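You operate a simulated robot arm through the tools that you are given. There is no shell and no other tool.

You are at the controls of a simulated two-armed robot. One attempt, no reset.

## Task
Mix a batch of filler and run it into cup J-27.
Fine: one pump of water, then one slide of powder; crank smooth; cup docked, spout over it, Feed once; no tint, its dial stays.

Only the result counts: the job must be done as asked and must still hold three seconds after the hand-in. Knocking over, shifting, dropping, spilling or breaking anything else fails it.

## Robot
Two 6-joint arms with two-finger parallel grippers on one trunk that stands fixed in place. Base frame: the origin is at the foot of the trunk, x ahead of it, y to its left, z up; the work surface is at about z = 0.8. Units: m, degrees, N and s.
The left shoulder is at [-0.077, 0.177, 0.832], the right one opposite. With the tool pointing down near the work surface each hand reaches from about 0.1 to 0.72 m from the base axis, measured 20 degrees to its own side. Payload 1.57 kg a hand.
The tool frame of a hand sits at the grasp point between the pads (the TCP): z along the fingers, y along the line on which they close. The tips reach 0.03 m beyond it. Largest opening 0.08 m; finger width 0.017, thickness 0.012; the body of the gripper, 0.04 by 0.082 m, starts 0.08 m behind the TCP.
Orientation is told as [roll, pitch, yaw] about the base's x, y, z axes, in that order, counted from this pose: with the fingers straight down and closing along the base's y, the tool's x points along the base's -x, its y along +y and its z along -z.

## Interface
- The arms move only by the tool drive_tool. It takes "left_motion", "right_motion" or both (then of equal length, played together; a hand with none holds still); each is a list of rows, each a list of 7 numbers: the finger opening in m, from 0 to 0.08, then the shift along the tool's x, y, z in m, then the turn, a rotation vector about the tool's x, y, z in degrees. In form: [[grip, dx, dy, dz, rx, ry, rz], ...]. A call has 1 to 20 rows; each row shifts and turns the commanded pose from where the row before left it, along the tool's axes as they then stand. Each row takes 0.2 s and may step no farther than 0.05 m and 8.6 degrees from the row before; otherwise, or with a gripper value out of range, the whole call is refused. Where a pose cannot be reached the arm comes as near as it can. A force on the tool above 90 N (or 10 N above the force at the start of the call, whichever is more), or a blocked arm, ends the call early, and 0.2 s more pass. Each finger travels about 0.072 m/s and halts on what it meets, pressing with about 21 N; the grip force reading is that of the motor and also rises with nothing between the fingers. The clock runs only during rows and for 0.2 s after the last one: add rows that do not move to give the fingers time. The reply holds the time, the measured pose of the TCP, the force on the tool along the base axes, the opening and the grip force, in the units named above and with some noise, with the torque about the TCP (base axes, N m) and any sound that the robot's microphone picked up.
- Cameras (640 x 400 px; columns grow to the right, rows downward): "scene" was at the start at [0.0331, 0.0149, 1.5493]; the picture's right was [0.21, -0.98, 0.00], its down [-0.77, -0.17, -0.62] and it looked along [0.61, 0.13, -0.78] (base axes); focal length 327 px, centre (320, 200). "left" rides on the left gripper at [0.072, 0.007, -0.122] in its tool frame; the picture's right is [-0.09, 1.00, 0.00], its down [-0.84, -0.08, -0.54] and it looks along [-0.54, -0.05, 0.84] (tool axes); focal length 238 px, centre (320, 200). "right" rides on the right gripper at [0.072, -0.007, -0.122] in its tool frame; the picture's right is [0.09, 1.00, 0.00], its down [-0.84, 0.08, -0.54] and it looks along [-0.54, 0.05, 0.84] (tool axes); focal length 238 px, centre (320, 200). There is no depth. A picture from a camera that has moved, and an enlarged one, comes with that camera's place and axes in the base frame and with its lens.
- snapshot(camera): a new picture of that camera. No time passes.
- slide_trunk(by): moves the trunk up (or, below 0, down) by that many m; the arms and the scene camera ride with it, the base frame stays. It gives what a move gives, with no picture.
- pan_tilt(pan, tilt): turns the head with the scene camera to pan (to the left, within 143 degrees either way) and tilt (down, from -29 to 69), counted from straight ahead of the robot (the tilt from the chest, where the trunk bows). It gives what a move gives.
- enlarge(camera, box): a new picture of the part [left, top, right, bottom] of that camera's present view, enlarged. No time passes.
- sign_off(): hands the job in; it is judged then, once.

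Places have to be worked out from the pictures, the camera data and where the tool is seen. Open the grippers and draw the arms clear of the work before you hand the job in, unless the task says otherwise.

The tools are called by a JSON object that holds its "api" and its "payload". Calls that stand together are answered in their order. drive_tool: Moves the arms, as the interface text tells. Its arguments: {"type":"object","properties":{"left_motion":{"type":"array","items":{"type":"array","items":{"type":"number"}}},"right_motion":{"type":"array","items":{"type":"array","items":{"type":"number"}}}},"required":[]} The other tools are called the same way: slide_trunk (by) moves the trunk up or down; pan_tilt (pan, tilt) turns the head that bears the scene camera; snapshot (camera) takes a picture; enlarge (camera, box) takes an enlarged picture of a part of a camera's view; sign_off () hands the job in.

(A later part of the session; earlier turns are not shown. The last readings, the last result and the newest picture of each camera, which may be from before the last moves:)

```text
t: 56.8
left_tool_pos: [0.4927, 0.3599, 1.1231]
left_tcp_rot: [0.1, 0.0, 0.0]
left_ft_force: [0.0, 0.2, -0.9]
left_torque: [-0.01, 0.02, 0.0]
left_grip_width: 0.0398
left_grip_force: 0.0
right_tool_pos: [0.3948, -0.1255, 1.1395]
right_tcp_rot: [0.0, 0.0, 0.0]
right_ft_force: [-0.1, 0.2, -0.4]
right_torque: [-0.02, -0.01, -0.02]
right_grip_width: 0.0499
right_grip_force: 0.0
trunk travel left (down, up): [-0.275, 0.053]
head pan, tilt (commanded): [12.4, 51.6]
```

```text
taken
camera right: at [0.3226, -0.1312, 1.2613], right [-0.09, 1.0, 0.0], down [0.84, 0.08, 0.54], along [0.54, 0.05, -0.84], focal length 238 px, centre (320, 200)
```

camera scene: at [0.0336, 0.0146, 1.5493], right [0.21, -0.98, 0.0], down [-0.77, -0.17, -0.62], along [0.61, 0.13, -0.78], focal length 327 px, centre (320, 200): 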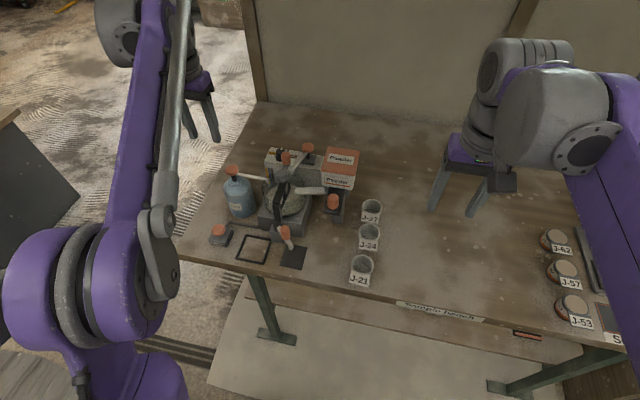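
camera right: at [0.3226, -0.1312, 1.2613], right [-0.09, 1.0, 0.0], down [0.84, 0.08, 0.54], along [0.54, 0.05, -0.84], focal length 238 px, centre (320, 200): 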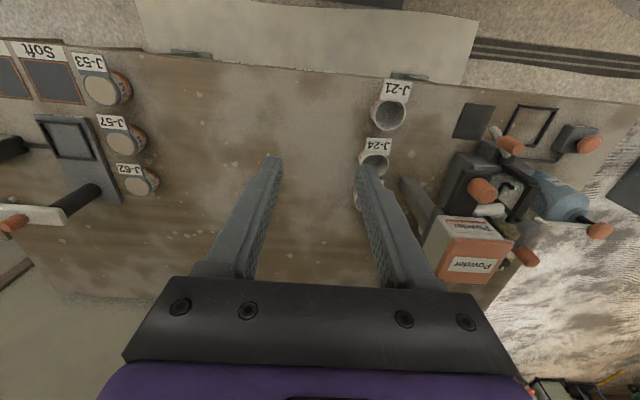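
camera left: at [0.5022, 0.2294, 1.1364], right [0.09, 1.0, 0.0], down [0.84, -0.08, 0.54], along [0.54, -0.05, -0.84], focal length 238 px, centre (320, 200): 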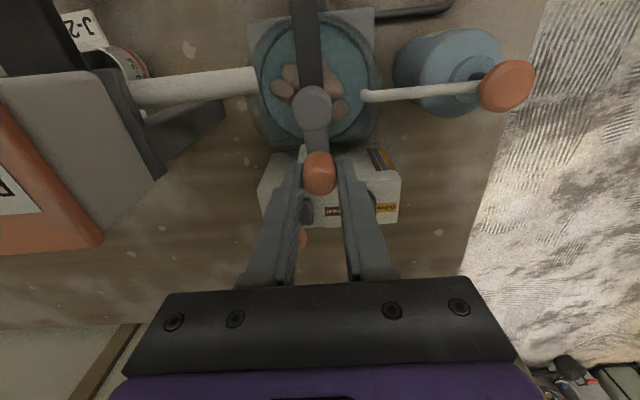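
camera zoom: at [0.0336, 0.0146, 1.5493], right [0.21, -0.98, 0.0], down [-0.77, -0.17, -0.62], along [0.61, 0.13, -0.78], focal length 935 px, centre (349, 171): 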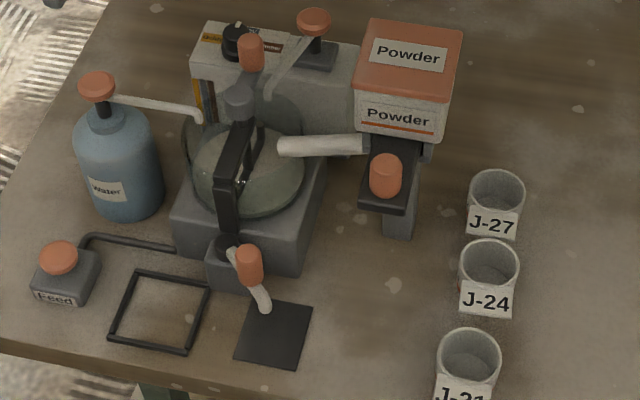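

The mix is smooth and the water, powder and tint controls are all at rest. Next is cup J-27 at about (0.581, -0.007), rim at z≈0.852. I'll use the right hand. The powder box edge at y≈0.044 is close, so I'll take a look from above first.

{"api": "drive_tool", "payload": {"right_motion": [[0.08, -0.029, 0.02, 0.008, 0, 0, 0], [0.08, -0.029, 0.02, 0.008, 0, 0, 0], [0.08, -0.029, 0.02, 0.008, 0, 0, 0], [0.08, -0.029, 0.02, 0.008, 0, 0, 0], [0.08, -0.029, 0.02, 0.008, 0, 0, 0], [0.08, 0, 0, 0, 0, 0, 0]]}}

{"api": "snapshot", "payload": {"camera": "right"}}

{"api": "snapshot", "payload": {"camera": "scene"}}

{"api": "snapshot", "payload": {"camera": "left"}}

```text
t: 58.2
left_tool_pos: [0.4919, 0.3585, 1.124]
left_tcp_rot: [0.0, -0.1, 0.0]
left_ft_force: [-0.6, 0.1, 0.9]
left_torque: [0.01, -0.03, -0.02]
left_grip_width: 0.04
left_grip_force: 0.1
right_tool_pos: [0.5375, -0.0254, 1.0997]
right_tcp_rot: [0.0, -0.1, 0.0]
right_ft_force: [0.8, 0.1, -0.8]
right_torque: [-0.03, 0.0, -0.01]
right_grip_width: 0.0802
right_grip_force: 0.1
trunk travel left (down, up): [-0.275, 0.053]
head pan, tilt (commanded): [12.4, 51.6]
```

```text
taken
camera right: at [0.4654, -0.0323, 1.2207], right [-0.09, 1.0, 0.0], down [0.84, 0.08, 0.54], along [0.54, 0.05, -0.84], focal length 238 px, centre (320, 200)
```

right: 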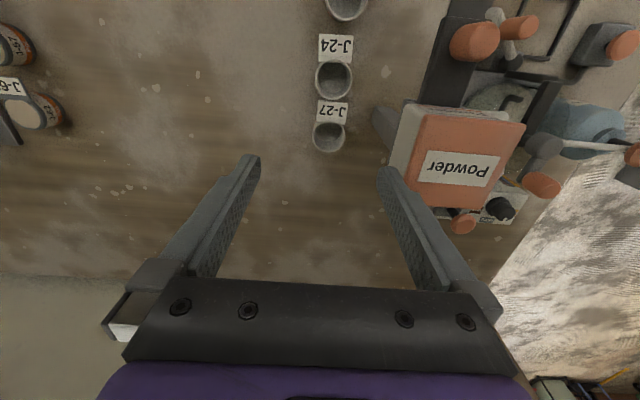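

```text
taken
camera scene: at [0.0323, 0.0146, 1.5493], right [0.21, -0.98, 0.0], down [-0.77, -0.17, -0.62], along [0.61, 0.13, -0.78], focal length 327 px, centre (320, 200)
```

scene: 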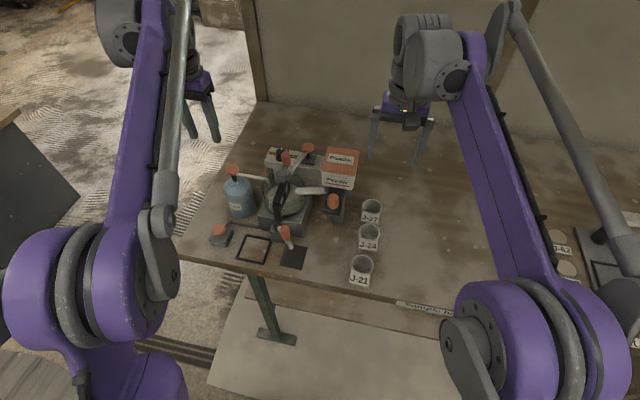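

```text
taken
camera left: at [0.4204, 0.3663, 1.2471], right [0.09, 1.0, 0.0], down [0.84, -0.08, 0.54], along [0.54, -0.05, -0.84], focal length 238 px, centre (320, 200)
```

left: 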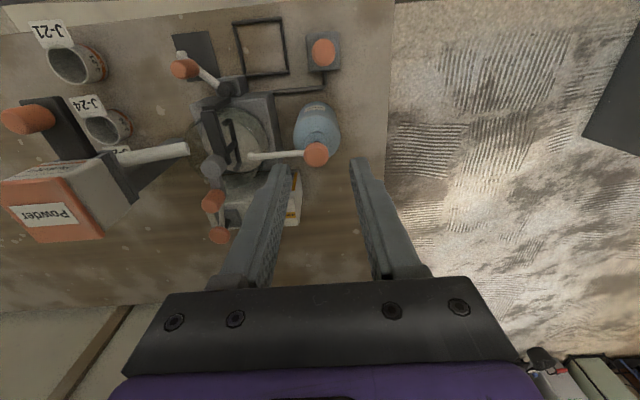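

{"api": "enlarge", "payload": {"camera": "right", "box": [280, 20, 400, 180]}}

{"api": "enlarge", "payload": {"camera": "scene", "box": [310, 140, 420, 290]}}

{"api": "enlarge", "payload": {"camera": "left", "box": [0, 0, 200, 260]}}

```text
2.50 times, centred on (340, 100) of right
camera zoom: at [0.4654, -0.0323, 1.2207], right [-0.09, 1.0, 0.0], down [0.84, 0.08, 0.54], along [0.54, 0.05, -0.84], focal length 596 px, centre (270, 450)
```

zoom: 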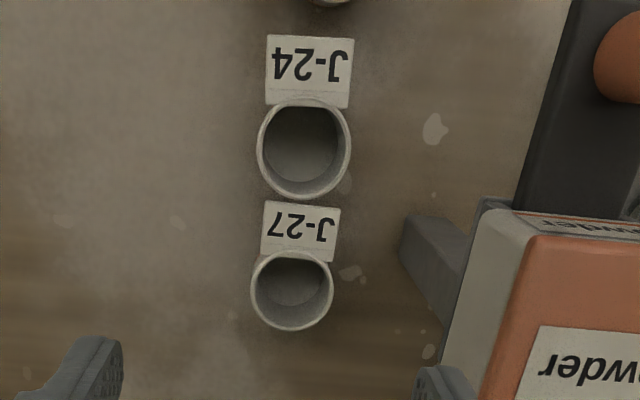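

```text
2.67 times, centred on (365, 215) of scene
camera zoom: at [0.0323, 0.0146, 1.5493], right [0.21, -0.98, 0.0], down [-0.77, -0.17, -0.62], along [0.61, 0.13, -0.78], focal length 872 px, centre (200, 160)
```

zoom: 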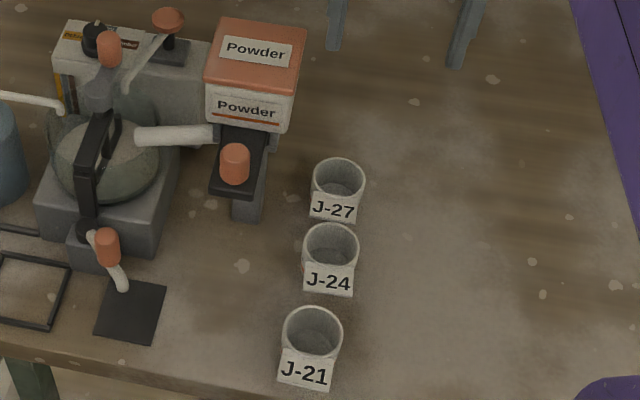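

```text
1.54 times, centred on (100, 130) of left
camera zoom: at [0.4204, 0.3663, 1.2471], right [0.09, 1.0, 0.0], down [0.84, -0.08, 0.54], along [0.54, -0.05, -0.84], focal length 367 px, centre (658, 308)
```

zoom: 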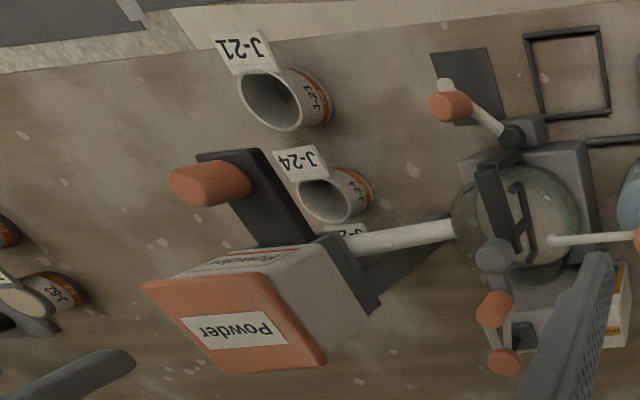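

The tag is a flag fixed to the cup's front rim. Triangulation gives J-27's centre at (0.585, -0.007), diameter about 53 mm, rim at z≈0.842. I'll move above it, biased 5 mm away from the powder box, and lower partway to check clearance.

{"api": "drive_tool", "payload": {"right_motion": [[0.08, -0.024, 0.007, 0, 0, 0, 0], [0.08, -0.024, 0.006, 0, 0, 0, 0], [0.08, 0, 0, 0.04, 0, 0, 0], [0.08, 0, 0, 0.04, 0, 0, 0], [0.08, 0, 0, 0.04, 0, 0, 0], [0.08, 0, 0, 0.03, 0, 0, 0], [0.08, 0, 0, 0, 0, 0, 0]]}}

{"api": "snapshot", "payload": {"camera": "right"}}

{"api": "enlarge", "payload": {"camera": "scene", "box": [310, 120, 430, 240]}}

{"api": "enlarge", "payload": {"camera": "left", "box": [0, 80, 200, 280]}}

```text
t: 59.8
left_tool_pos: [0.4915, 0.3587, 1.1237]
left_tcp_rot: [0.2, 0.0, 0.0]
left_ft_force: [-0.1, -0.1, -0.4]
left_torque: [0.01, 0.0, 0.0]
left_grip_width: 0.0398
left_grip_force: 0.1
right_tool_pos: [0.5871, -0.0115, 0.9502]
right_tcp_rot: [-0.1, 0.0, 0.0]
right_ft_force: [0.3, 0.6, 0.1]
right_torque: [0.0, 0.02, 0.02]
right_grip_width: 0.0798
right_grip_force: 0.0
trunk travel left (down, up): [-0.275, 0.053]
head pan, tilt (commanded): [12.4, 51.6]
```

```text
taken
camera right: at [0.515, -0.0179, 1.0708], right [-0.09, 1.0, 0.0], down [0.84, 0.08, 0.54], along [0.54, 0.05, -0.84], focal length 238 px, centre (320, 200)
```

right: 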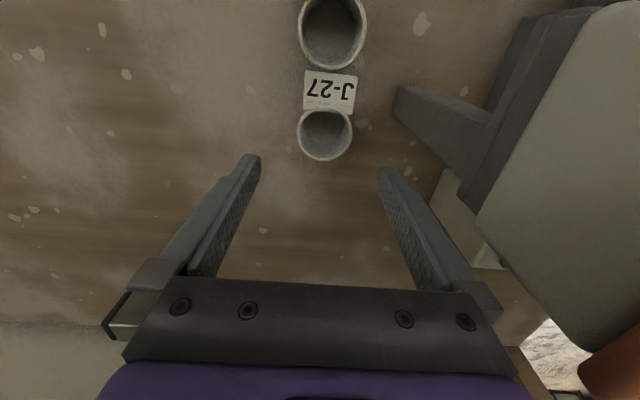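

```text
3.33 times, centred on (370, 180) of scene
camera zoom: at [0.0329, 0.0149, 1.5493], right [0.21, -0.98, 0.0], down [-0.77, -0.17, -0.62], along [0.61, 0.13, -0.78], focal length 1090 px, centre (153, 267)
```

zoom: 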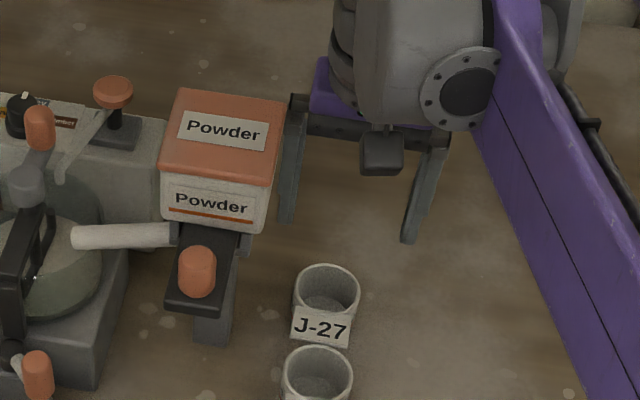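

```text
2.00 times, centred on (100, 180) of left
camera zoom: at [0.4209, 0.3665, 1.2469], right [0.09, 1.0, 0.0], down [0.84, -0.08, 0.54], along [0.54, -0.05, -0.84], focal length 477 px, centre (760, 240)
```

zoom: 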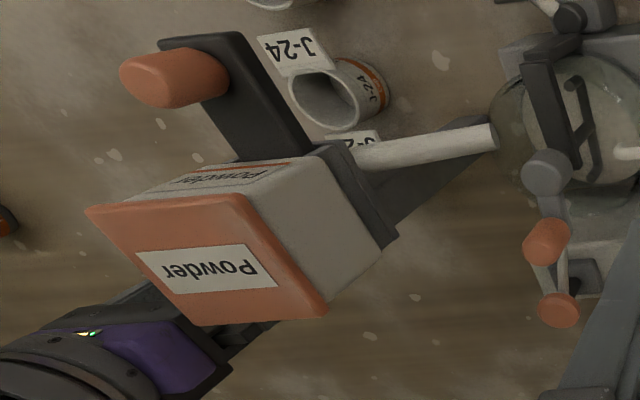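

Clearance to the powder box is about a centimetre and the cup centre reads (0.587, -0.007), well inside the fingers. I'll lower to TCP z=0.846.

{"api": "drive_tool", "payload": {"right_motion": [[0.08, 0, 0, 0.03, 0, 0, 0], [0.08, 0, 0, 0.03, 0, 0, 0], [0.08, 0, 0, 0.025, 0, 0, 0], [0.08, 0, 0, 0.015, 0, 0, 0], [0.08, 0, 0, 0.004, 0, 0, 0]]}}

{"api": "snapshot", "payload": {"camera": "right"}}

{"api": "enlarge", "payload": {"camera": "scene", "box": [310, 120, 430, 240]}}

```text
t: 61.0
left_tool_pos: [0.4915, 0.359, 1.124]
left_tcp_rot: [0.1, -0.1, 0.0]
left_ft_force: [0.7, 0.2, -0.3]
left_torque: [-0.01, 0.01, 0.04]
left_grip_width: 0.0401
left_grip_force: 0.1
right_tool_pos: [0.5877, -0.012, 0.8467]
right_tcp_rot: [0.0, 0.0, 0.0]
right_ft_force: [0.1, -0.5, 0.5]
right_torque: [-0.01, 0.04, 0.03]
right_grip_width: 0.0798
right_grip_force: 0.2
trunk travel left (down, up): [-0.275, 0.053]
head pan, tilt (commanded): [12.4, 51.6]
```

```text
taken
camera right: at [0.5153, -0.018, 0.9669], right [-0.09, 1.0, 0.0], down [0.84, 0.08, 0.54], along [0.54, 0.05, -0.84], focal length 238 px, centre (320, 200)
```

right: 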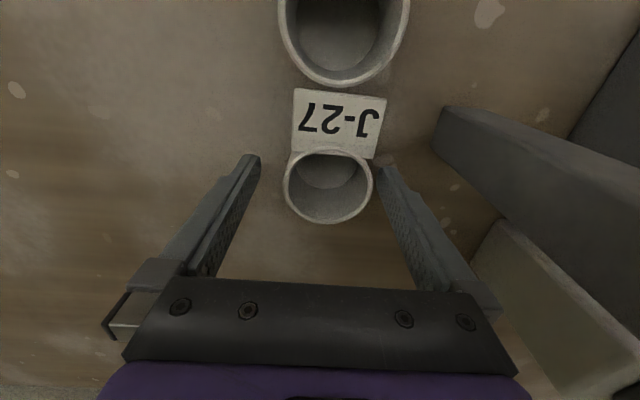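

```text
3.33 times, centred on (370, 180) of scene
camera zoom: at [0.0332, 0.0149, 1.5493], right [0.21, -0.98, 0.0], down [-0.77, -0.17, -0.62], along [0.61, 0.13, -0.78], focal length 1090 px, centre (153, 267)
```

zoom: 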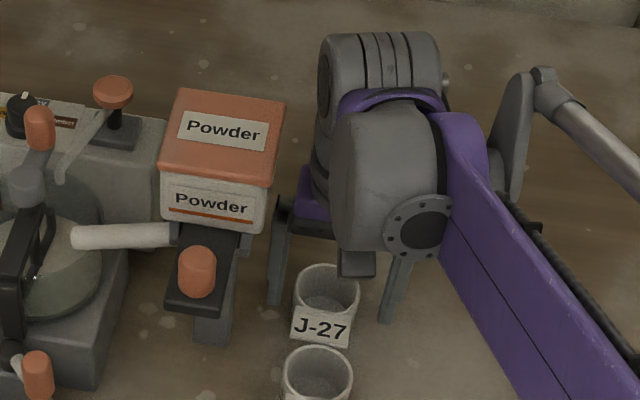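

The cup is between the fingers, nothing touched, with its centre at (0.586, -0.007). I'll close on it.

{"api": "drive_tool", "payload": {"right_motion": [[0.06, 0, 0, 0, 0, 0, 0], [0.045, 0, 0, 0, 0, 0, 0], [0.045, 0, 0, 0, 0, 0, 0], [0.045, 0, 0, 0, 0, 0, 0]]}}

{"api": "snapshot", "payload": {"camera": "right"}}

```text
t: 62.0
left_tool_pos: [0.4914, 0.3594, 1.1236]
left_tcp_rot: [0.1, 0.0, 0.0]
left_ft_force: [-0.3, 0.5, -0.2]
left_torque: [0.01, -0.03, 0.0]
left_grip_width: 0.04
left_grip_force: 0.1
right_tool_pos: [0.5871, -0.0128, 0.8454]
right_tcp_rot: [0.0, -0.1, 0.0]
right_ft_force: [-0.7, 0.0, 0.4]
right_torque: [0.02, 0.02, -0.01]
right_grip_width: 0.0499
right_grip_force: 21.2
trunk travel left (down, up): [-0.275, 0.053]
head pan, tilt (commanded): [12.4, 51.6]
```

```text
taken
camera right: at [0.5153, -0.0179, 0.9672], right [-0.09, 1.0, 0.0], down [0.84, 0.08, 0.54], along [0.54, 0.05, -0.84], focal length 238 px, centre (320, 200)
```

right: 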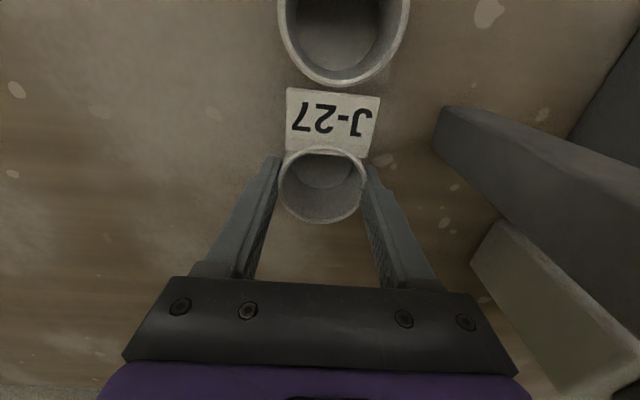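

J-27 is held (49.9 mm, 21 N) and its tag moved with it. I'll lift it straight up 11 cm past the other cups, while the left hand moves out to the left to clear the dock.

{"api": "drive_tool", "payload": {"right_motion": [[0.045, 0, 0, -0.01, 0, 0, 0], [0.045, 0, 0, -0.02, 0, 0, 0], [0.045, 0, 0, -0.03, 0, 0, 0], [0.045, 0, 0, -0.03, 0, 0, 0], [0.045, 0, 0, -0.03, 0, 0, 0], [0.045, 0, 0, 0, 0, 0, 0]], "left_motion": [[0.04, 0.028, 0.03, -0.005, 0, 0, 0], [0.04, 0.028, 0.03, -0.005, 0, 0, 0], [0.04, 0.028, 0.03, -0.005, 0, 0, 0], [0.04, 0.028, 0.03, -0.005, 0, 0, 0], [0.04, 0.028, 0.03, -0.005, 0, 0, 0], [0.04, 0, 0, 0, 0, 0, 0]]}}

{"api": "snapshot", "payload": {"camera": "right"}}

{"api": "snapshot", "payload": {"camera": "scene"}}

```text
t: 63.4
left_tool_pos: [0.351, 0.5085, 1.1488]
left_tcp_rot: [0.1, 0.0, 0.1]
left_ft_force: [0.1, 0.7, 0.6]
left_torque: [0.01, 0.0, -0.01]
left_grip_width: 0.0399
left_grip_force: 0.0
right_tool_pos: [0.5881, -0.0118, 0.9658]
right_tcp_rot: [0.1, 0.1, 0.0]
right_ft_force: [0.3, -0.1, -1.0]
right_torque: [0.0, 0.02, -0.01]
right_grip_width: 0.0501
right_grip_force: 21.2
trunk travel left (down, up): [-0.275, 0.053]
head pan, tilt (commanded): [12.4, 51.6]
```

```text
taken
camera right: at [0.5152, -0.0178, 1.0872], right [-0.09, 1.0, 0.0], down [0.84, 0.08, 0.54], along [0.54, 0.05, -0.84], focal length 238 px, centre (320, 200)
```

right: 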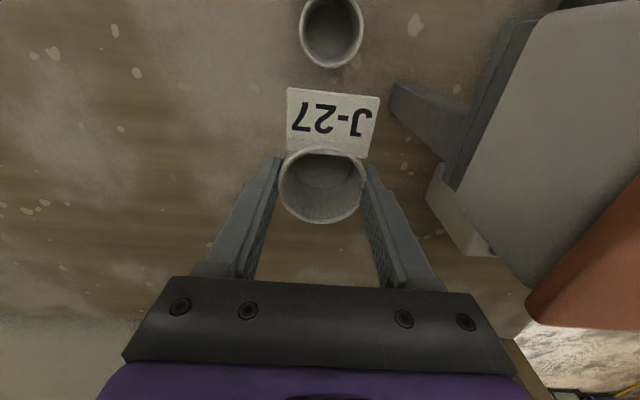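

```text
taken
camera scene: at [0.0338, 0.0145, 1.5493], right [0.21, -0.98, 0.0], down [-0.77, -0.17, -0.62], along [0.61, 0.13, -0.78], focal length 327 px, centre (320, 200)
```

scene: 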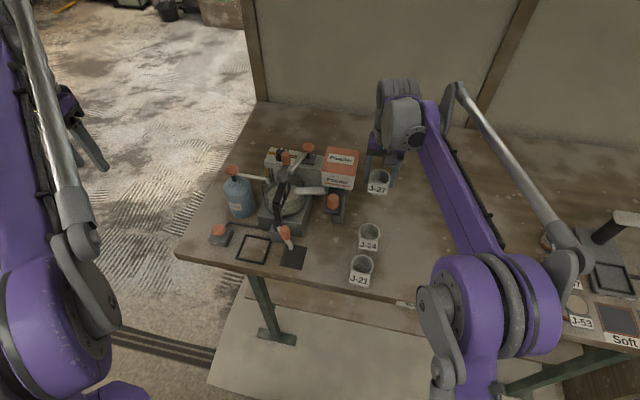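

J-27 is lifted level and the table spot is clear. I'll carry it back to x≈0.32, then left to y=0.275, keeping TCP z≈1.0 above the spout grip.

{"api": "drive_tool", "payload": {"right_motion": [[0.045, 0.0, 0, -0.017, 0, 0, 0], [0.045, 0.0, 0, -0.017, 0, 0, 0], [0.045, 0.038, 0, 0, 0, 0, 0], [0.045, 0.038, 0, 0, 0, 0, 0], [0.045, 0.038, 0, 0, 0, 0, 0], [0.045, 0.038, 0, 0, 0, 0, 0], [0.045, 0.038, 0, 0, 0, 0, 0], [0.045, 0.038, 0, 0, 0, 0, 0], [0.045, 0.038, 0, 0, 0, 0, 0], [0.045, 0, 0, 0, 0, 0, 0]]}}

{"api": "snapshot", "payload": {"camera": "scene"}}

```text
t: 65.6
left_tool_pos: [0.3513, 0.5093, 1.149]
left_tcp_rot: [0.1, 0.0, 0.1]
left_ft_force: [0.1, -0.1, -0.6]
left_torque: [-0.01, 0.03, -0.02]
left_grip_width: 0.0401
left_grip_force: 0.0
right_tool_pos: [0.3201, -0.0106, 0.9992]
right_tcp_rot: [0.1, 0.0, 0.0]
right_ft_force: [0.4, -0.9, -0.6]
right_torque: [0.05, 0.0, 0.03]
right_grip_width: 0.05
right_grip_force: 20.6
trunk travel left (down, up): [-0.275, 0.053]
head pan, tilt (commanded): [12.4, 51.6]
```

```text
taken
camera scene: at [0.0341, 0.0152, 1.5493], right [0.21, -0.98, 0.0], down [-0.77, -0.17, -0.62], along [0.61, 0.13, -0.78], focal length 327 px, centre (320, 200)
```

scene: 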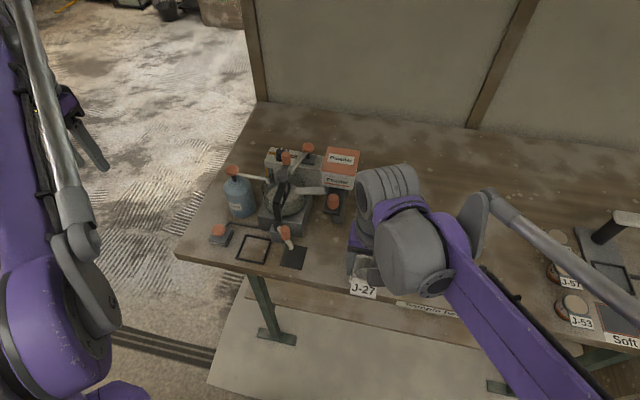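

The cup is held level at x=0.32, in front of everything. I'll shift it left to y≈0.275.

{"api": "drive_tool", "payload": {"right_motion": [[0.045, 0, 0.041, 0, 0, 0, 0], [0.045, 0, 0.041, 0, 0, 0, 0], [0.045, 0, 0.041, 0, 0, 0, 0], [0.045, 0, 0.041, 0, 0, 0, 0], [0.045, 0, 0.041, 0, 0, 0, 0], [0.045, 0, 0.041, 0, 0, 0, 0], [0.045, 0, 0.04, 0, 0, 0, 0], [0.045, 0, 0, 0, 0, 0, 0]]}}

{"api": "snapshot", "payload": {"camera": "scene"}}

{"api": "snapshot", "payload": {"camera": "right"}}

{"api": "snapshot", "payload": {"camera": "left"}}

```text
t: 67.4
left_tool_pos: [0.3512, 0.5077, 1.1486]
left_tcp_rot: [0.1, 0.0, 0.1]
left_ft_force: [-0.2, -0.6, 0.4]
left_torque: [0.0, -0.04, -0.02]
left_grip_width: 0.0399
left_grip_force: 0.1
right_tool_pos: [0.3198, 0.2734, 1.0003]
right_tcp_rot: [-0.1, 0.0, 0.0]
right_ft_force: [0.3, -0.4, -0.8]
right_torque: [0.02, -0.02, 0.03]
right_grip_width: 0.0497
right_grip_force: 21.0
trunk travel left (down, up): [-0.275, 0.053]
head pan, tilt (commanded): [12.4, 51.6]
```

```text
taken
camera scene: at [0.033, 0.0141, 1.5493], right [0.21, -0.98, 0.0], down [-0.77, -0.17, -0.62], along [0.61, 0.13, -0.78], focal length 327 px, centre (320, 200)
```

scene: 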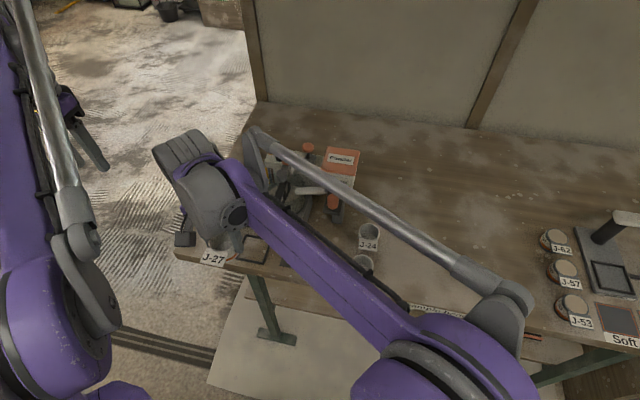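

```text
taken
camera right: at [0.2475, 0.2672, 1.1219], right [-0.09, 1.0, 0.0], down [0.84, 0.08, 0.54], along [0.54, 0.05, -0.84], focal length 238 px, centre (320, 200)
```

right: 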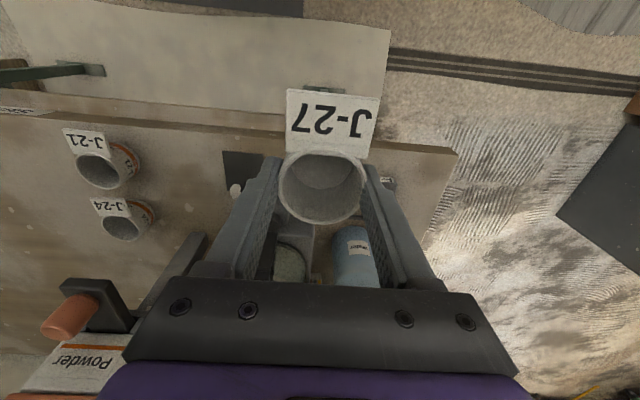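

```text
taken
camera left: at [0.2802, 0.5158, 1.2725], right [0.09, 1.0, 0.0], down [0.84, -0.08, 0.54], along [0.54, -0.05, -0.84], focal length 238 px, centre (320, 200)
```

left: 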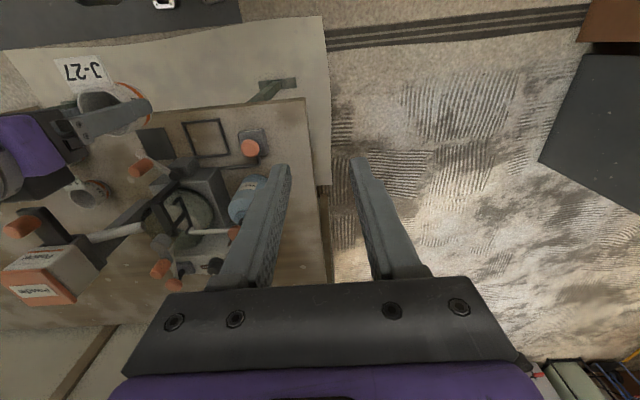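

The cup is in front of the dock at (0.32, 0.273). Before moving forward and down, I'll enlarge the view of the right wrist linkage, which must clear the mixer.

{"api": "enlarge", "payload": {"camera": "scene", "box": [140, 110, 340, 290]}}

{"api": "enlarge", "payload": {"camera": "left", "box": [0, 40, 300, 310]}}

```text
2.22 times, centred on (240, 200) of scene
camera zoom: at [0.033, 0.0141, 1.5493], right [0.21, -0.98, 0.0], down [-0.77, -0.17, -0.62], along [0.61, 0.13, -0.78], focal length 727 px, centre (498, 200)
```

zoom: 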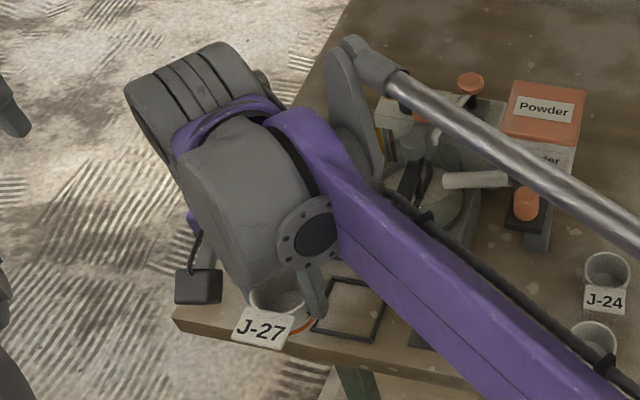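

```text
1.48 times, centred on (150, 175) of left
camera zoom: at [0.2802, 0.5158, 1.2725], right [0.09, 1.0, 0.0], down [0.84, -0.08, 0.54], along [0.54, -0.05, -0.84], focal length 353 px, centre (572, 237)
```

zoom: 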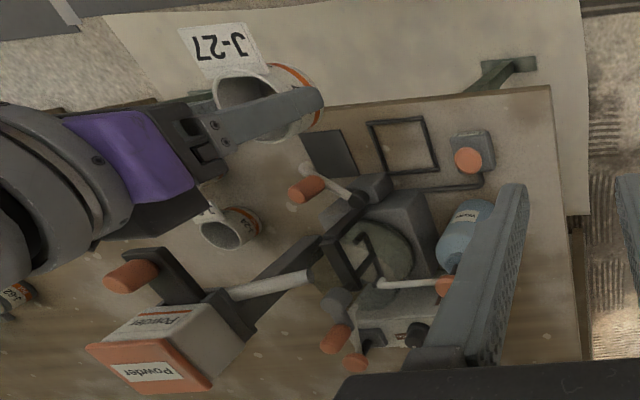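

The wrist and its linkage ride about 0.2 m above the TCP, so they should stay above the mixer. To verify from the side, I'll turn the left hand 90° so its camera looks toward -y at the dock.

{"api": "drive_tool", "payload": {"left_motion": [[0.04, 0, 0, 0, 0, 0, 8.2], [0.04, 0, 0, 0, 0, 0, 8.2], [0.04, 0, 0, 0, 0, 0, 8.2], [0.04, 0, 0, 0, 0, 0, 8.2], [0.04, 0, 0, 0, 0, 0, 8.2], [0.04, 0, 0, 0, 0, 0, 8.2], [0.04, 0, 0, 0, 0, 0, 8.2], [0.04, 0, 0, 0, 0, 0, 8.2], [0.04, 0, 0, 0, 0, 0, 8.2], [0.04, 0, 0, 0, 0, 0, 8.2], [0.04, 0, 0, 0, 0, 0, 8.0], [0.04, 0, 0, 0, 0, 0, 0]]}}

{"api": "snapshot", "payload": {"camera": "left"}}

{"api": "snapshot", "payload": {"camera": "scene"}}

```text
t: 70.0
left_tool_pos: [0.3513, 0.508, 1.1485]
left_tcp_rot: [0.0, 0.2, -90.0]
left_ft_force: [-0.4, -0.5, -0.9]
left_torque: [0.0, 0.02, -0.04]
left_grip_width: 0.04
left_grip_force: 0.0
right_tool_pos: [0.3198, 0.273, 1.0004]
right_tcp_rot: [0.0, 0.0, 0.0]
right_ft_force: [-0.1, -0.2, 0.2]
right_torque: [0.05, 0.02, -0.01]
right_grip_width: 0.0501
right_grip_force: 21.2
trunk travel left (down, up): [-0.275, 0.053]
head pan, tilt (commanded): [12.4, 51.6]
```

```text
taken
camera left: at [0.3593, 0.5816, 1.2722], right [1.0, -0.09, 0.0], down [-0.08, -0.84, 0.54], along [-0.05, -0.54, -0.84], focal length 238 px, centre (320, 200)
```

left: 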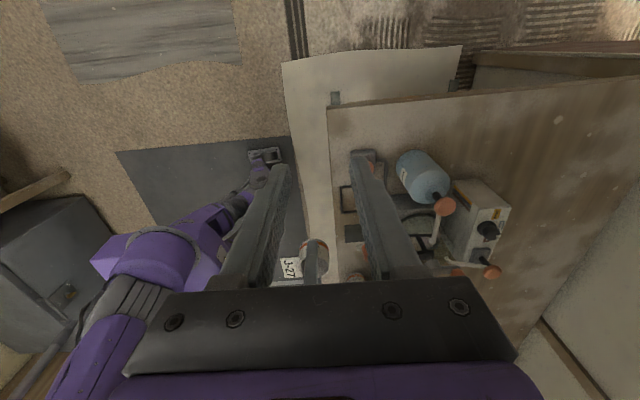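

```text
taken
camera scene: at [0.0332, 0.015, 1.5493], right [0.21, -0.98, 0.0], down [-0.77, -0.17, -0.62], along [0.61, 0.13, -0.78], focal length 327 px, centre (320, 200)
```

scene: 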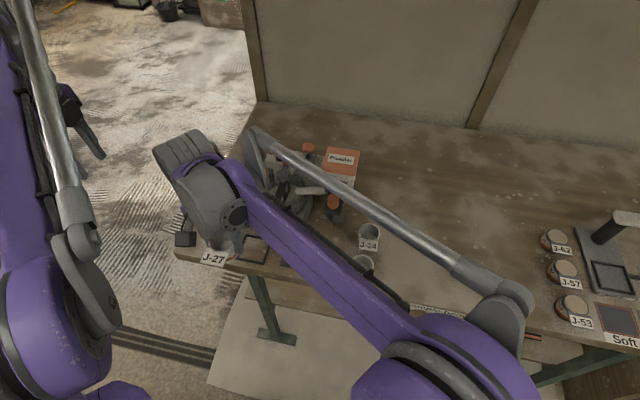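

The side view is partly blocked by the left fingers. I'll open them, shift the left hand forward and down, and tilt it 35° so the camera sees the dock more from the side.

{"api": "drive_tool", "payload": {"left_motion": [[0.08, 0.007, 0.017, 0.033, 0, 0, 0], [0.08, 0.007, 0.017, 0.033, 0, 0, 0], [0.08, 0.007, 0.017, 0.033, 0, 0, 0], [0.08, 0, 0, 0, 0, -7, 0], [0.08, 0, 0, 0, 0, -7, 0], [0.08, 0, 0, 0, 0, -7, 0], [0.08, 0, 0, 0, 0, -7, 0], [0.08, 0, 0, 0, 0, -7, 0], [0.08, 0, 0, 0, 0, 0, 0]]}}

{"api": "snapshot", "payload": {"camera": "left"}}

```text
t: 72.0
left_tool_pos: [0.4027, 0.5297, 1.0498]
left_tcp_rot: [0.1, -35.0, -89.9]
left_ft_force: [-0.4, -0.1, -0.1]
left_torque: [-0.02, -0.01, 0.02]
left_grip_width: 0.0799
left_grip_force: 0.0
right_tool_pos: [0.3191, 0.2724, 1.0005]
right_tcp_rot: [0.0, 0.1, 0.0]
right_ft_force: [0.0, 0.7, -0.3]
right_torque: [0.02, -0.01, 0.0]
right_grip_width: 0.0499
right_grip_force: 21.8
trunk travel left (down, up): [-0.275, 0.053]
head pan, tilt (commanded): [12.4, 51.6]
```

```text
taken
camera left: at [0.41, 0.66, 1.1101], right [1.0, -0.07, 0.05], down [-0.08, -0.38, 0.92], along [-0.05, -0.92, -0.38], focal length 238 px, centre (320, 200)
```

left: 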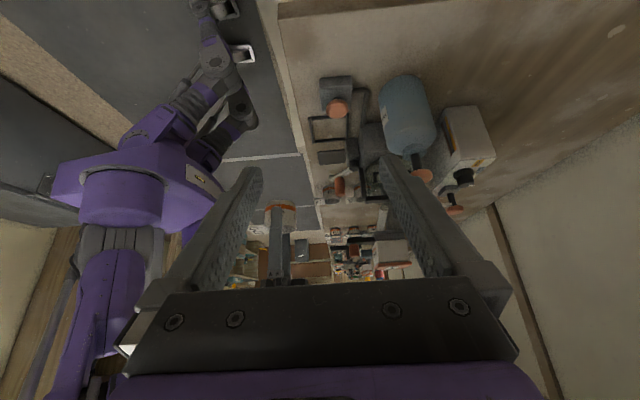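

Now I have a side view (upside down) of the frame, the Feed button, the machine and the held cup. I'll move the cup forward over the dock to x=0.4175, still at TCP z=1.0.

{"api": "drive_tool", "payload": {"right_motion": [[0.045, -0.033, 0.001, 0, 0, 0, 0], [0.045, -0.033, 0.001, 0, 0, 0, 0], [0.045, -0.032, 0, 0, 0, 0, 0], [0.045, 0, 0, 0, 0, 0, 0]]}}

{"api": "snapshot", "payload": {"camera": "left"}}

{"api": "snapshot", "payload": {"camera": "right"}}

{"api": "snapshot", "payload": {"camera": "scene"}}

```text
t: 73.0
left_tool_pos: [0.4032, 0.53, 1.0505]
left_tcp_rot: [0.1, -34.9, -90.0]
left_ft_force: [0.0, -0.1, 0.5]
left_torque: [-0.02, -0.04, 0.02]
left_grip_width: 0.08
left_grip_force: 0.2
right_tool_pos: [0.4188, 0.2754, 1.0001]
right_tcp_rot: [-0.1, -0.1, 0.0]
right_ft_force: [0.1, -0.7, 0.2]
right_torque: [0.04, -0.02, -0.01]
right_grip_width: 0.0498
right_grip_force: 21.0
trunk travel left (down, up): [-0.275, 0.053]
head pan, tilt (commanded): [12.4, 51.6]
```

```text
taken
camera left: at [0.4097, 0.6602, 1.1101], right [1.0, -0.07, 0.05], down [-0.08, -0.38, 0.92], along [-0.05, -0.92, -0.38], focal length 238 px, centre (320, 200)
```

left: 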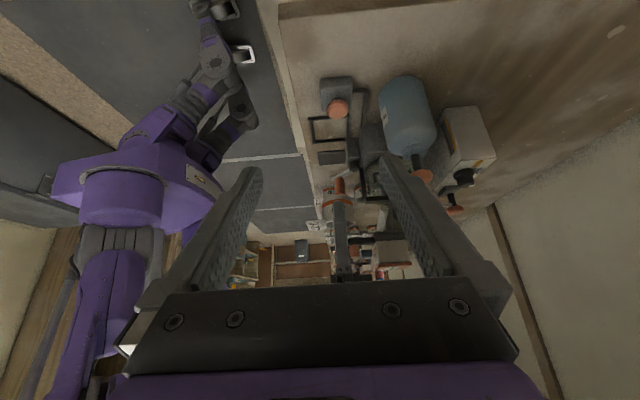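

```text
taken
camera right: at [0.3459, 0.2696, 1.1213], right [-0.09, 1.0, 0.0], down [0.84, 0.08, 0.54], along [0.54, 0.05, -0.84], focal length 238 px, centre (320, 200)
```

right: 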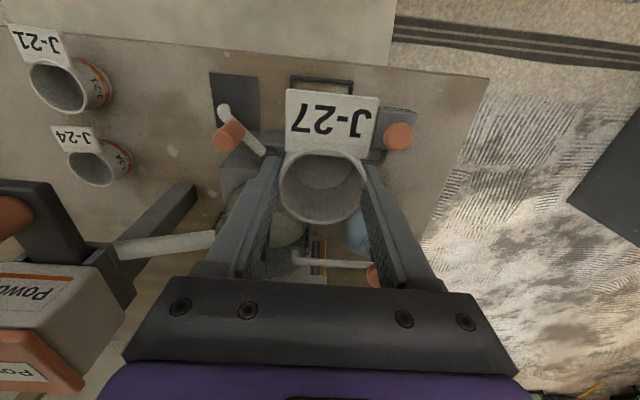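

```text
taken
camera scene: at [0.0324, 0.0148, 1.5493], right [0.21, -0.98, 0.0], down [-0.77, -0.17, -0.62], along [0.61, 0.13, -0.78], focal length 327 px, centre (320, 200)
```

scene: 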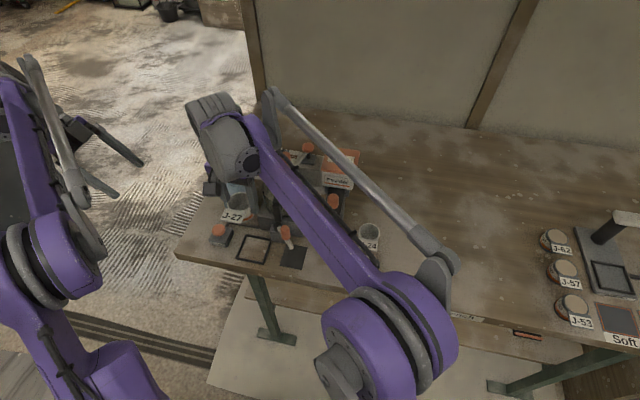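

{"api": "enlarge", "payload": {"camera": "left", "box": [270, 70, 430, 280]}}

{"api": "enlarge", "payload": {"camera": "scene", "box": [180, 80, 380, 270]}}

```text
1.90 times, centred on (350, 175) of left
camera zoom: at [0.4097, 0.6602, 1.1101], right [1.0, -0.07, 0.05], down [-0.08, -0.38, 0.92], along [-0.05, -0.92, -0.38], focal length 454 px, centre (263, 248)
```

zoom: 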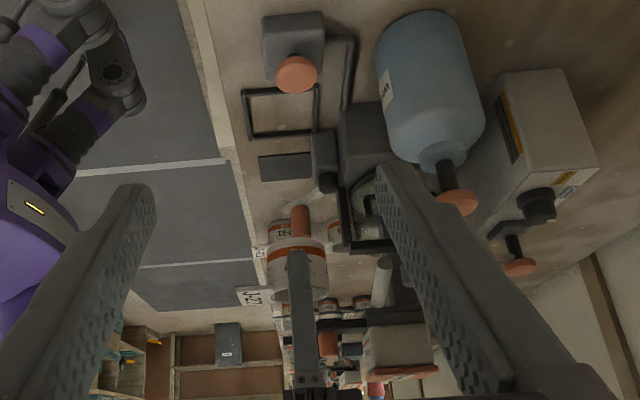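

```text
2.11 times, centred on (280, 175) of scene
camera zoom: at [0.0324, 0.0148, 1.5493], right [0.21, -0.98, 0.0], down [-0.77, -0.17, -0.62], along [0.61, 0.13, -0.78], focal length 689 px, centre (404, 253)
```

zoom: 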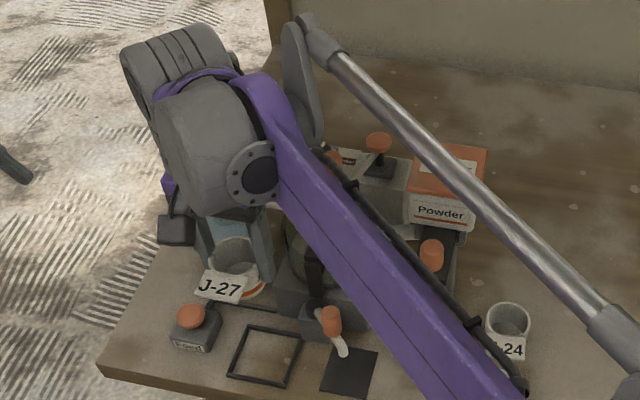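

The wrist bracket sits around (0.41, 0.18) well above the spout grip, and the cup is centred on the dock at (0.4188, 0.2754). I'll lower most of the way, to TCP z≈0.856.

{"api": "drive_tool", "payload": {"right_motion": [[0.045, 0.0005, 0, 0.03, 0, 0, 0], [0.045, 0.0005, 0, 0.03, 0, 0, 0], [0.045, 0, 0, 0.03, 0, 0, 0], [0.045, 0, 0, 0.03, 0, 0, 0], [0.045, 0, 0, 0.024, 0, 0, 0], [0.045, 0, 0, 0, 0, 0, 0]]}}

{"api": "enlarge", "payload": {"camera": "left", "box": [270, 70, 430, 280]}}

{"api": "snapshot", "payload": {"camera": "right"}}

{"api": "enlarge", "payload": {"camera": "scene", "box": [180, 120, 380, 290]}}

```text
t: 74.4
left_tool_pos: [0.4018, 0.5305, 1.0498]
left_tcp_rot: [0.0, -34.9, -90.0]
left_ft_force: [-0.1, 0.5, -0.7]
left_torque: [0.01, 0.03, 0.01]
left_grip_width: 0.0801
left_grip_force: 0.0
right_tool_pos: [0.4175, 0.2763, 0.8552]
right_tcp_rot: [0.0, 0.0, 0.1]
right_ft_force: [1.2, -0.5, -0.6]
right_torque: [0.02, -0.01, 0.0]
right_grip_width: 0.0498
right_grip_force: 21.0
trunk travel left (down, up): [-0.275, 0.053]
head pan, tilt (commanded): [12.4, 51.6]
```

```text
1.90 times, centred on (350, 175) of left
camera zoom: at [0.4101, 0.6602, 1.11], right [1.0, -0.07, 0.05], down [-0.08, -0.38, 0.92], along [-0.05, -0.92, -0.38], focal length 454 px, centre (263, 248)
```

zoom: 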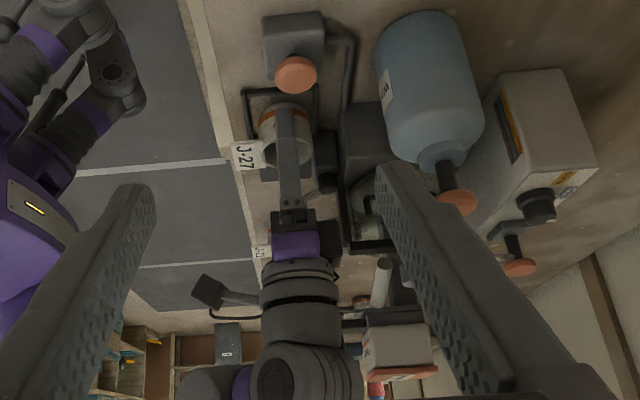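

```text
taken
camera right: at [0.3456, 0.2702, 0.9769], right [-0.09, 1.0, 0.0], down [0.84, 0.08, 0.54], along [0.54, 0.05, -0.84], focal length 238 px, centre (320, 200)
```

right: 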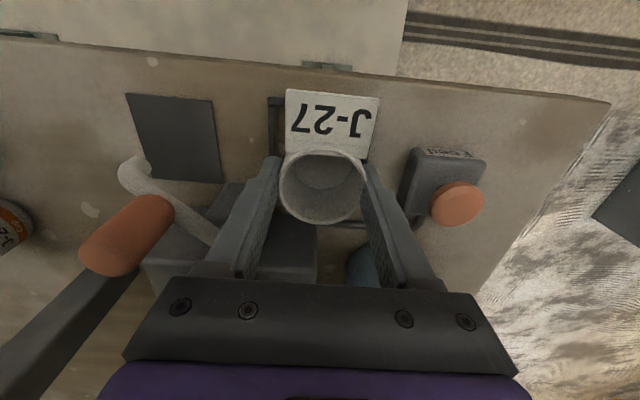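

```text
2.35 times, centred on (280, 205) of scene
camera zoom: at [0.033, 0.0148, 1.5493], right [0.21, -0.98, 0.0], down [-0.77, -0.17, -0.62], along [0.61, 0.13, -0.78], focal length 770 px, centre (414, 188)
```

zoom: 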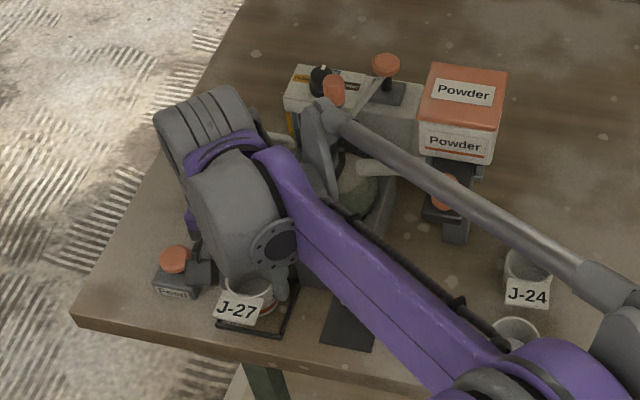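

The cup is hovering just inside the frame. I'll zoom in to check its centring in x and y before the last millimetres.

{"api": "enlarge", "payload": {"camera": "left", "box": [300, 90, 370, 160]}}

{"api": "enlarge", "payload": {"camera": "scene", "box": [215, 210, 285, 270]}}

{"api": "enlarge", "payload": {"camera": "right", "box": [240, 80, 400, 240]}}

```text
5.71 times, centred on (335, 125) of left
camera zoom: at [0.4101, 0.6602, 1.11], right [1.0, -0.07, 0.05], down [-0.08, -0.38, 0.92], along [-0.05, -0.92, -0.38], focal length 1362 px, centre (234, 629)
```

zoom: 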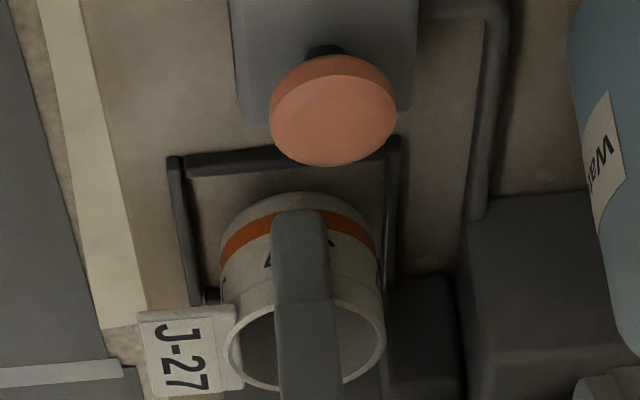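

```text
6.67 times, centred on (250, 240) of scene
camera zoom: at [0.033, 0.0148, 1.5493], right [0.21, -0.98, 0.0], down [-0.77, -0.17, -0.62], along [0.61, 0.13, -0.78], focal length 2181 px, centre (787, -67)
```

zoom: 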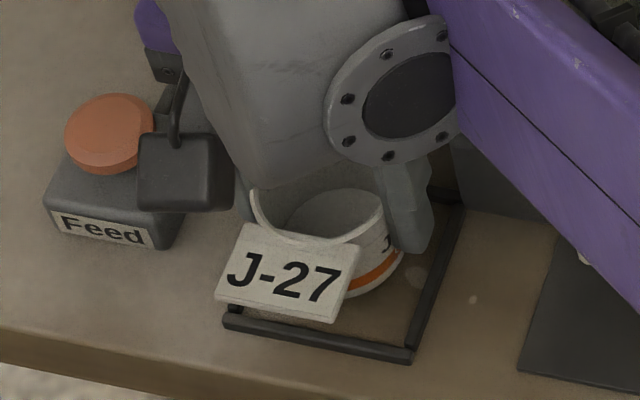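

```text
2.50 times, centred on (320, 160) of right
camera zoom: at [0.3456, 0.2702, 0.9769], right [-0.09, 1.0, 0.0], down [0.84, 0.08, 0.54], along [0.54, 0.05, -0.84], focal length 596 px, centre (320, 300)
```

zoom: 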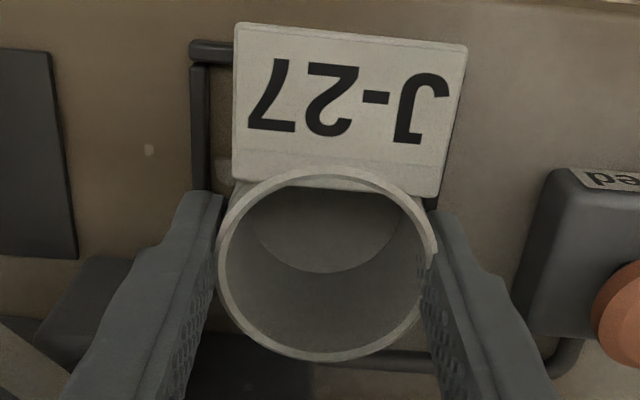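

Relative to the frame, the cup sits about 3 mm too far forward and 3 mm to the left, still inside. I'll trim 2.5 mm each way and lower the last 9 mm.

{"api": "drive_tool", "payload": {"right_motion": [[0.045, 0.002, -0.0025, 0, 0, 0, 0], [0.045, 0, 0, 0.004, 0, 0, 0], [0.045, 0, 0, 0.003, 0, 0, 0], [0.045, 0, 0, 0.002, 0, 0, 0]]}}

{"api": "enlarge", "payload": {"camera": "left", "box": [300, 90, 370, 160]}}

{"api": "enlarge", "payload": {"camera": "right", "box": [240, 80, 400, 240]}}

```text
t: 75.4
left_tool_pos: [0.4026, 0.5293, 1.0492]
left_tcp_rot: [0.0, -34.9, -89.9]
left_ft_force: [0.2, -0.1, -0.1]
left_torque: [0.01, 0.0, 0.02]
left_grip_width: 0.0799
left_grip_force: 0.0
right_tool_pos: [0.4152, 0.2742, 0.8463]
right_tcp_rot: [0.0, 0.0, 0.0]
right_ft_force: [0.0, -0.8, -1.2]
right_torque: [-0.02, 0.01, 0.03]
right_grip_width: 0.0497
right_grip_force: 20.9
trunk travel left (down, up): [-0.275, 0.053]
head pan, tilt (commanded): [12.4, 51.6]
```

```text
5.71 times, centred on (335, 125) of left
camera zoom: at [0.4103, 0.6603, 1.1098], right [1.0, -0.07, 0.05], down [-0.08, -0.38, 0.92], along [-0.05, -0.92, -0.38], focal length 1362 px, centre (234, 629)
```

zoom: 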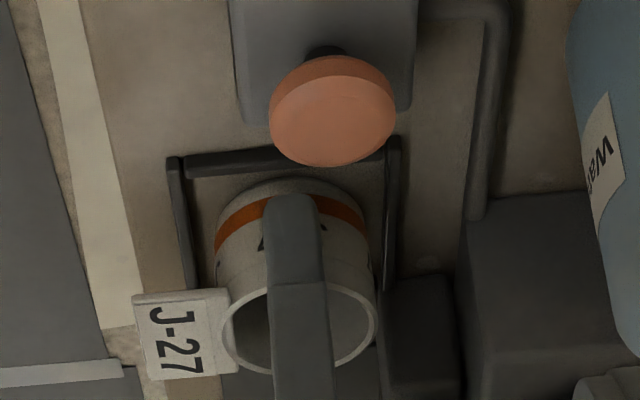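

```text
2.50 times, centred on (320, 160) of right
camera zoom: at [0.3439, 0.2674, 0.9679], right [-0.09, 1.0, 0.0], down [0.84, 0.08, 0.54], along [0.54, 0.05, -0.84], focal length 596 px, centre (320, 300)
```

zoom: 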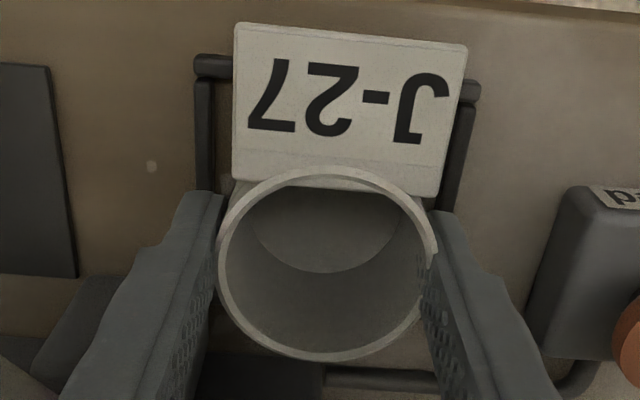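

Both frame bars now show evenly around the cup. I'll lower 1.5 mm to seat it, open the fingers to 65 mm, and check before lifting.

{"api": "drive_tool", "payload": {"right_motion": [[0.045, 0, 0, 0.0015, 0, 0, 0], [0.052, 0, 0, 0, 0, 0, 0], [0.058, 0, 0, 0, 0, 0, 0], [0.065, 0, 0, 0, 0, 0, 0], [0.065, 0, 0, 0, 0, 0, 0]]}}

{"api": "enlarge", "payload": {"camera": "left", "box": [300, 90, 370, 160]}}

{"api": "enlarge", "payload": {"camera": "right", "box": [240, 80, 400, 240]}}

```text
t: 76.6
left_tool_pos: [0.4031, 0.5303, 1.05]
left_tcp_rot: [-0.1, -34.9, -90.0]
left_ft_force: [0.6, -0.5, -1.2]
left_torque: [0.0, -0.03, 0.0]
left_grip_width: 0.08
left_grip_force: 0.0
right_tool_pos: [0.4165, 0.2744, 0.8449]
right_tcp_rot: [0.1, 0.0, 0.0]
right_ft_force: [0.4, -0.5, 0.5]
right_torque: [0.02, -0.03, 0.04]
right_grip_width: 0.0649
right_grip_force: 0.1
trunk travel left (down, up): [-0.275, 0.053]
head pan, tilt (commanded): [12.4, 51.6]
```

```text
5.71 times, centred on (335, 125) of left
camera zoom: at [0.4102, 0.6603, 1.1099], right [1.0, -0.07, 0.05], down [-0.08, -0.38, 0.92], along [-0.05, -0.92, -0.38], focal length 1362 px, centre (234, 629)
```

zoom: 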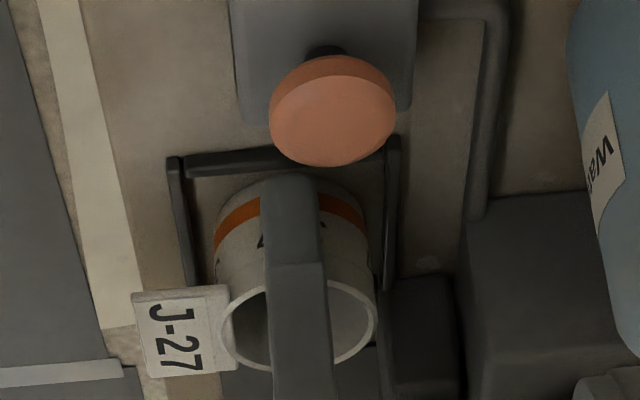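

```text
2.50 times, centred on (320, 160) of right
camera zoom: at [0.3436, 0.2675, 0.9663], right [-0.09, 1.0, 0.0], down [0.84, 0.08, 0.54], along [0.54, 0.05, -0.84], focal length 596 px, centre (320, 300)
```

zoom: 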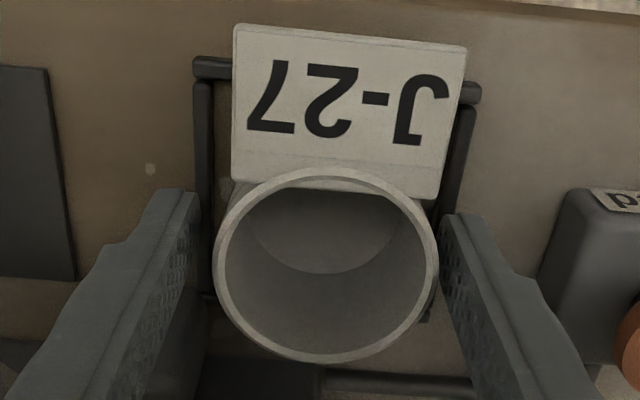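

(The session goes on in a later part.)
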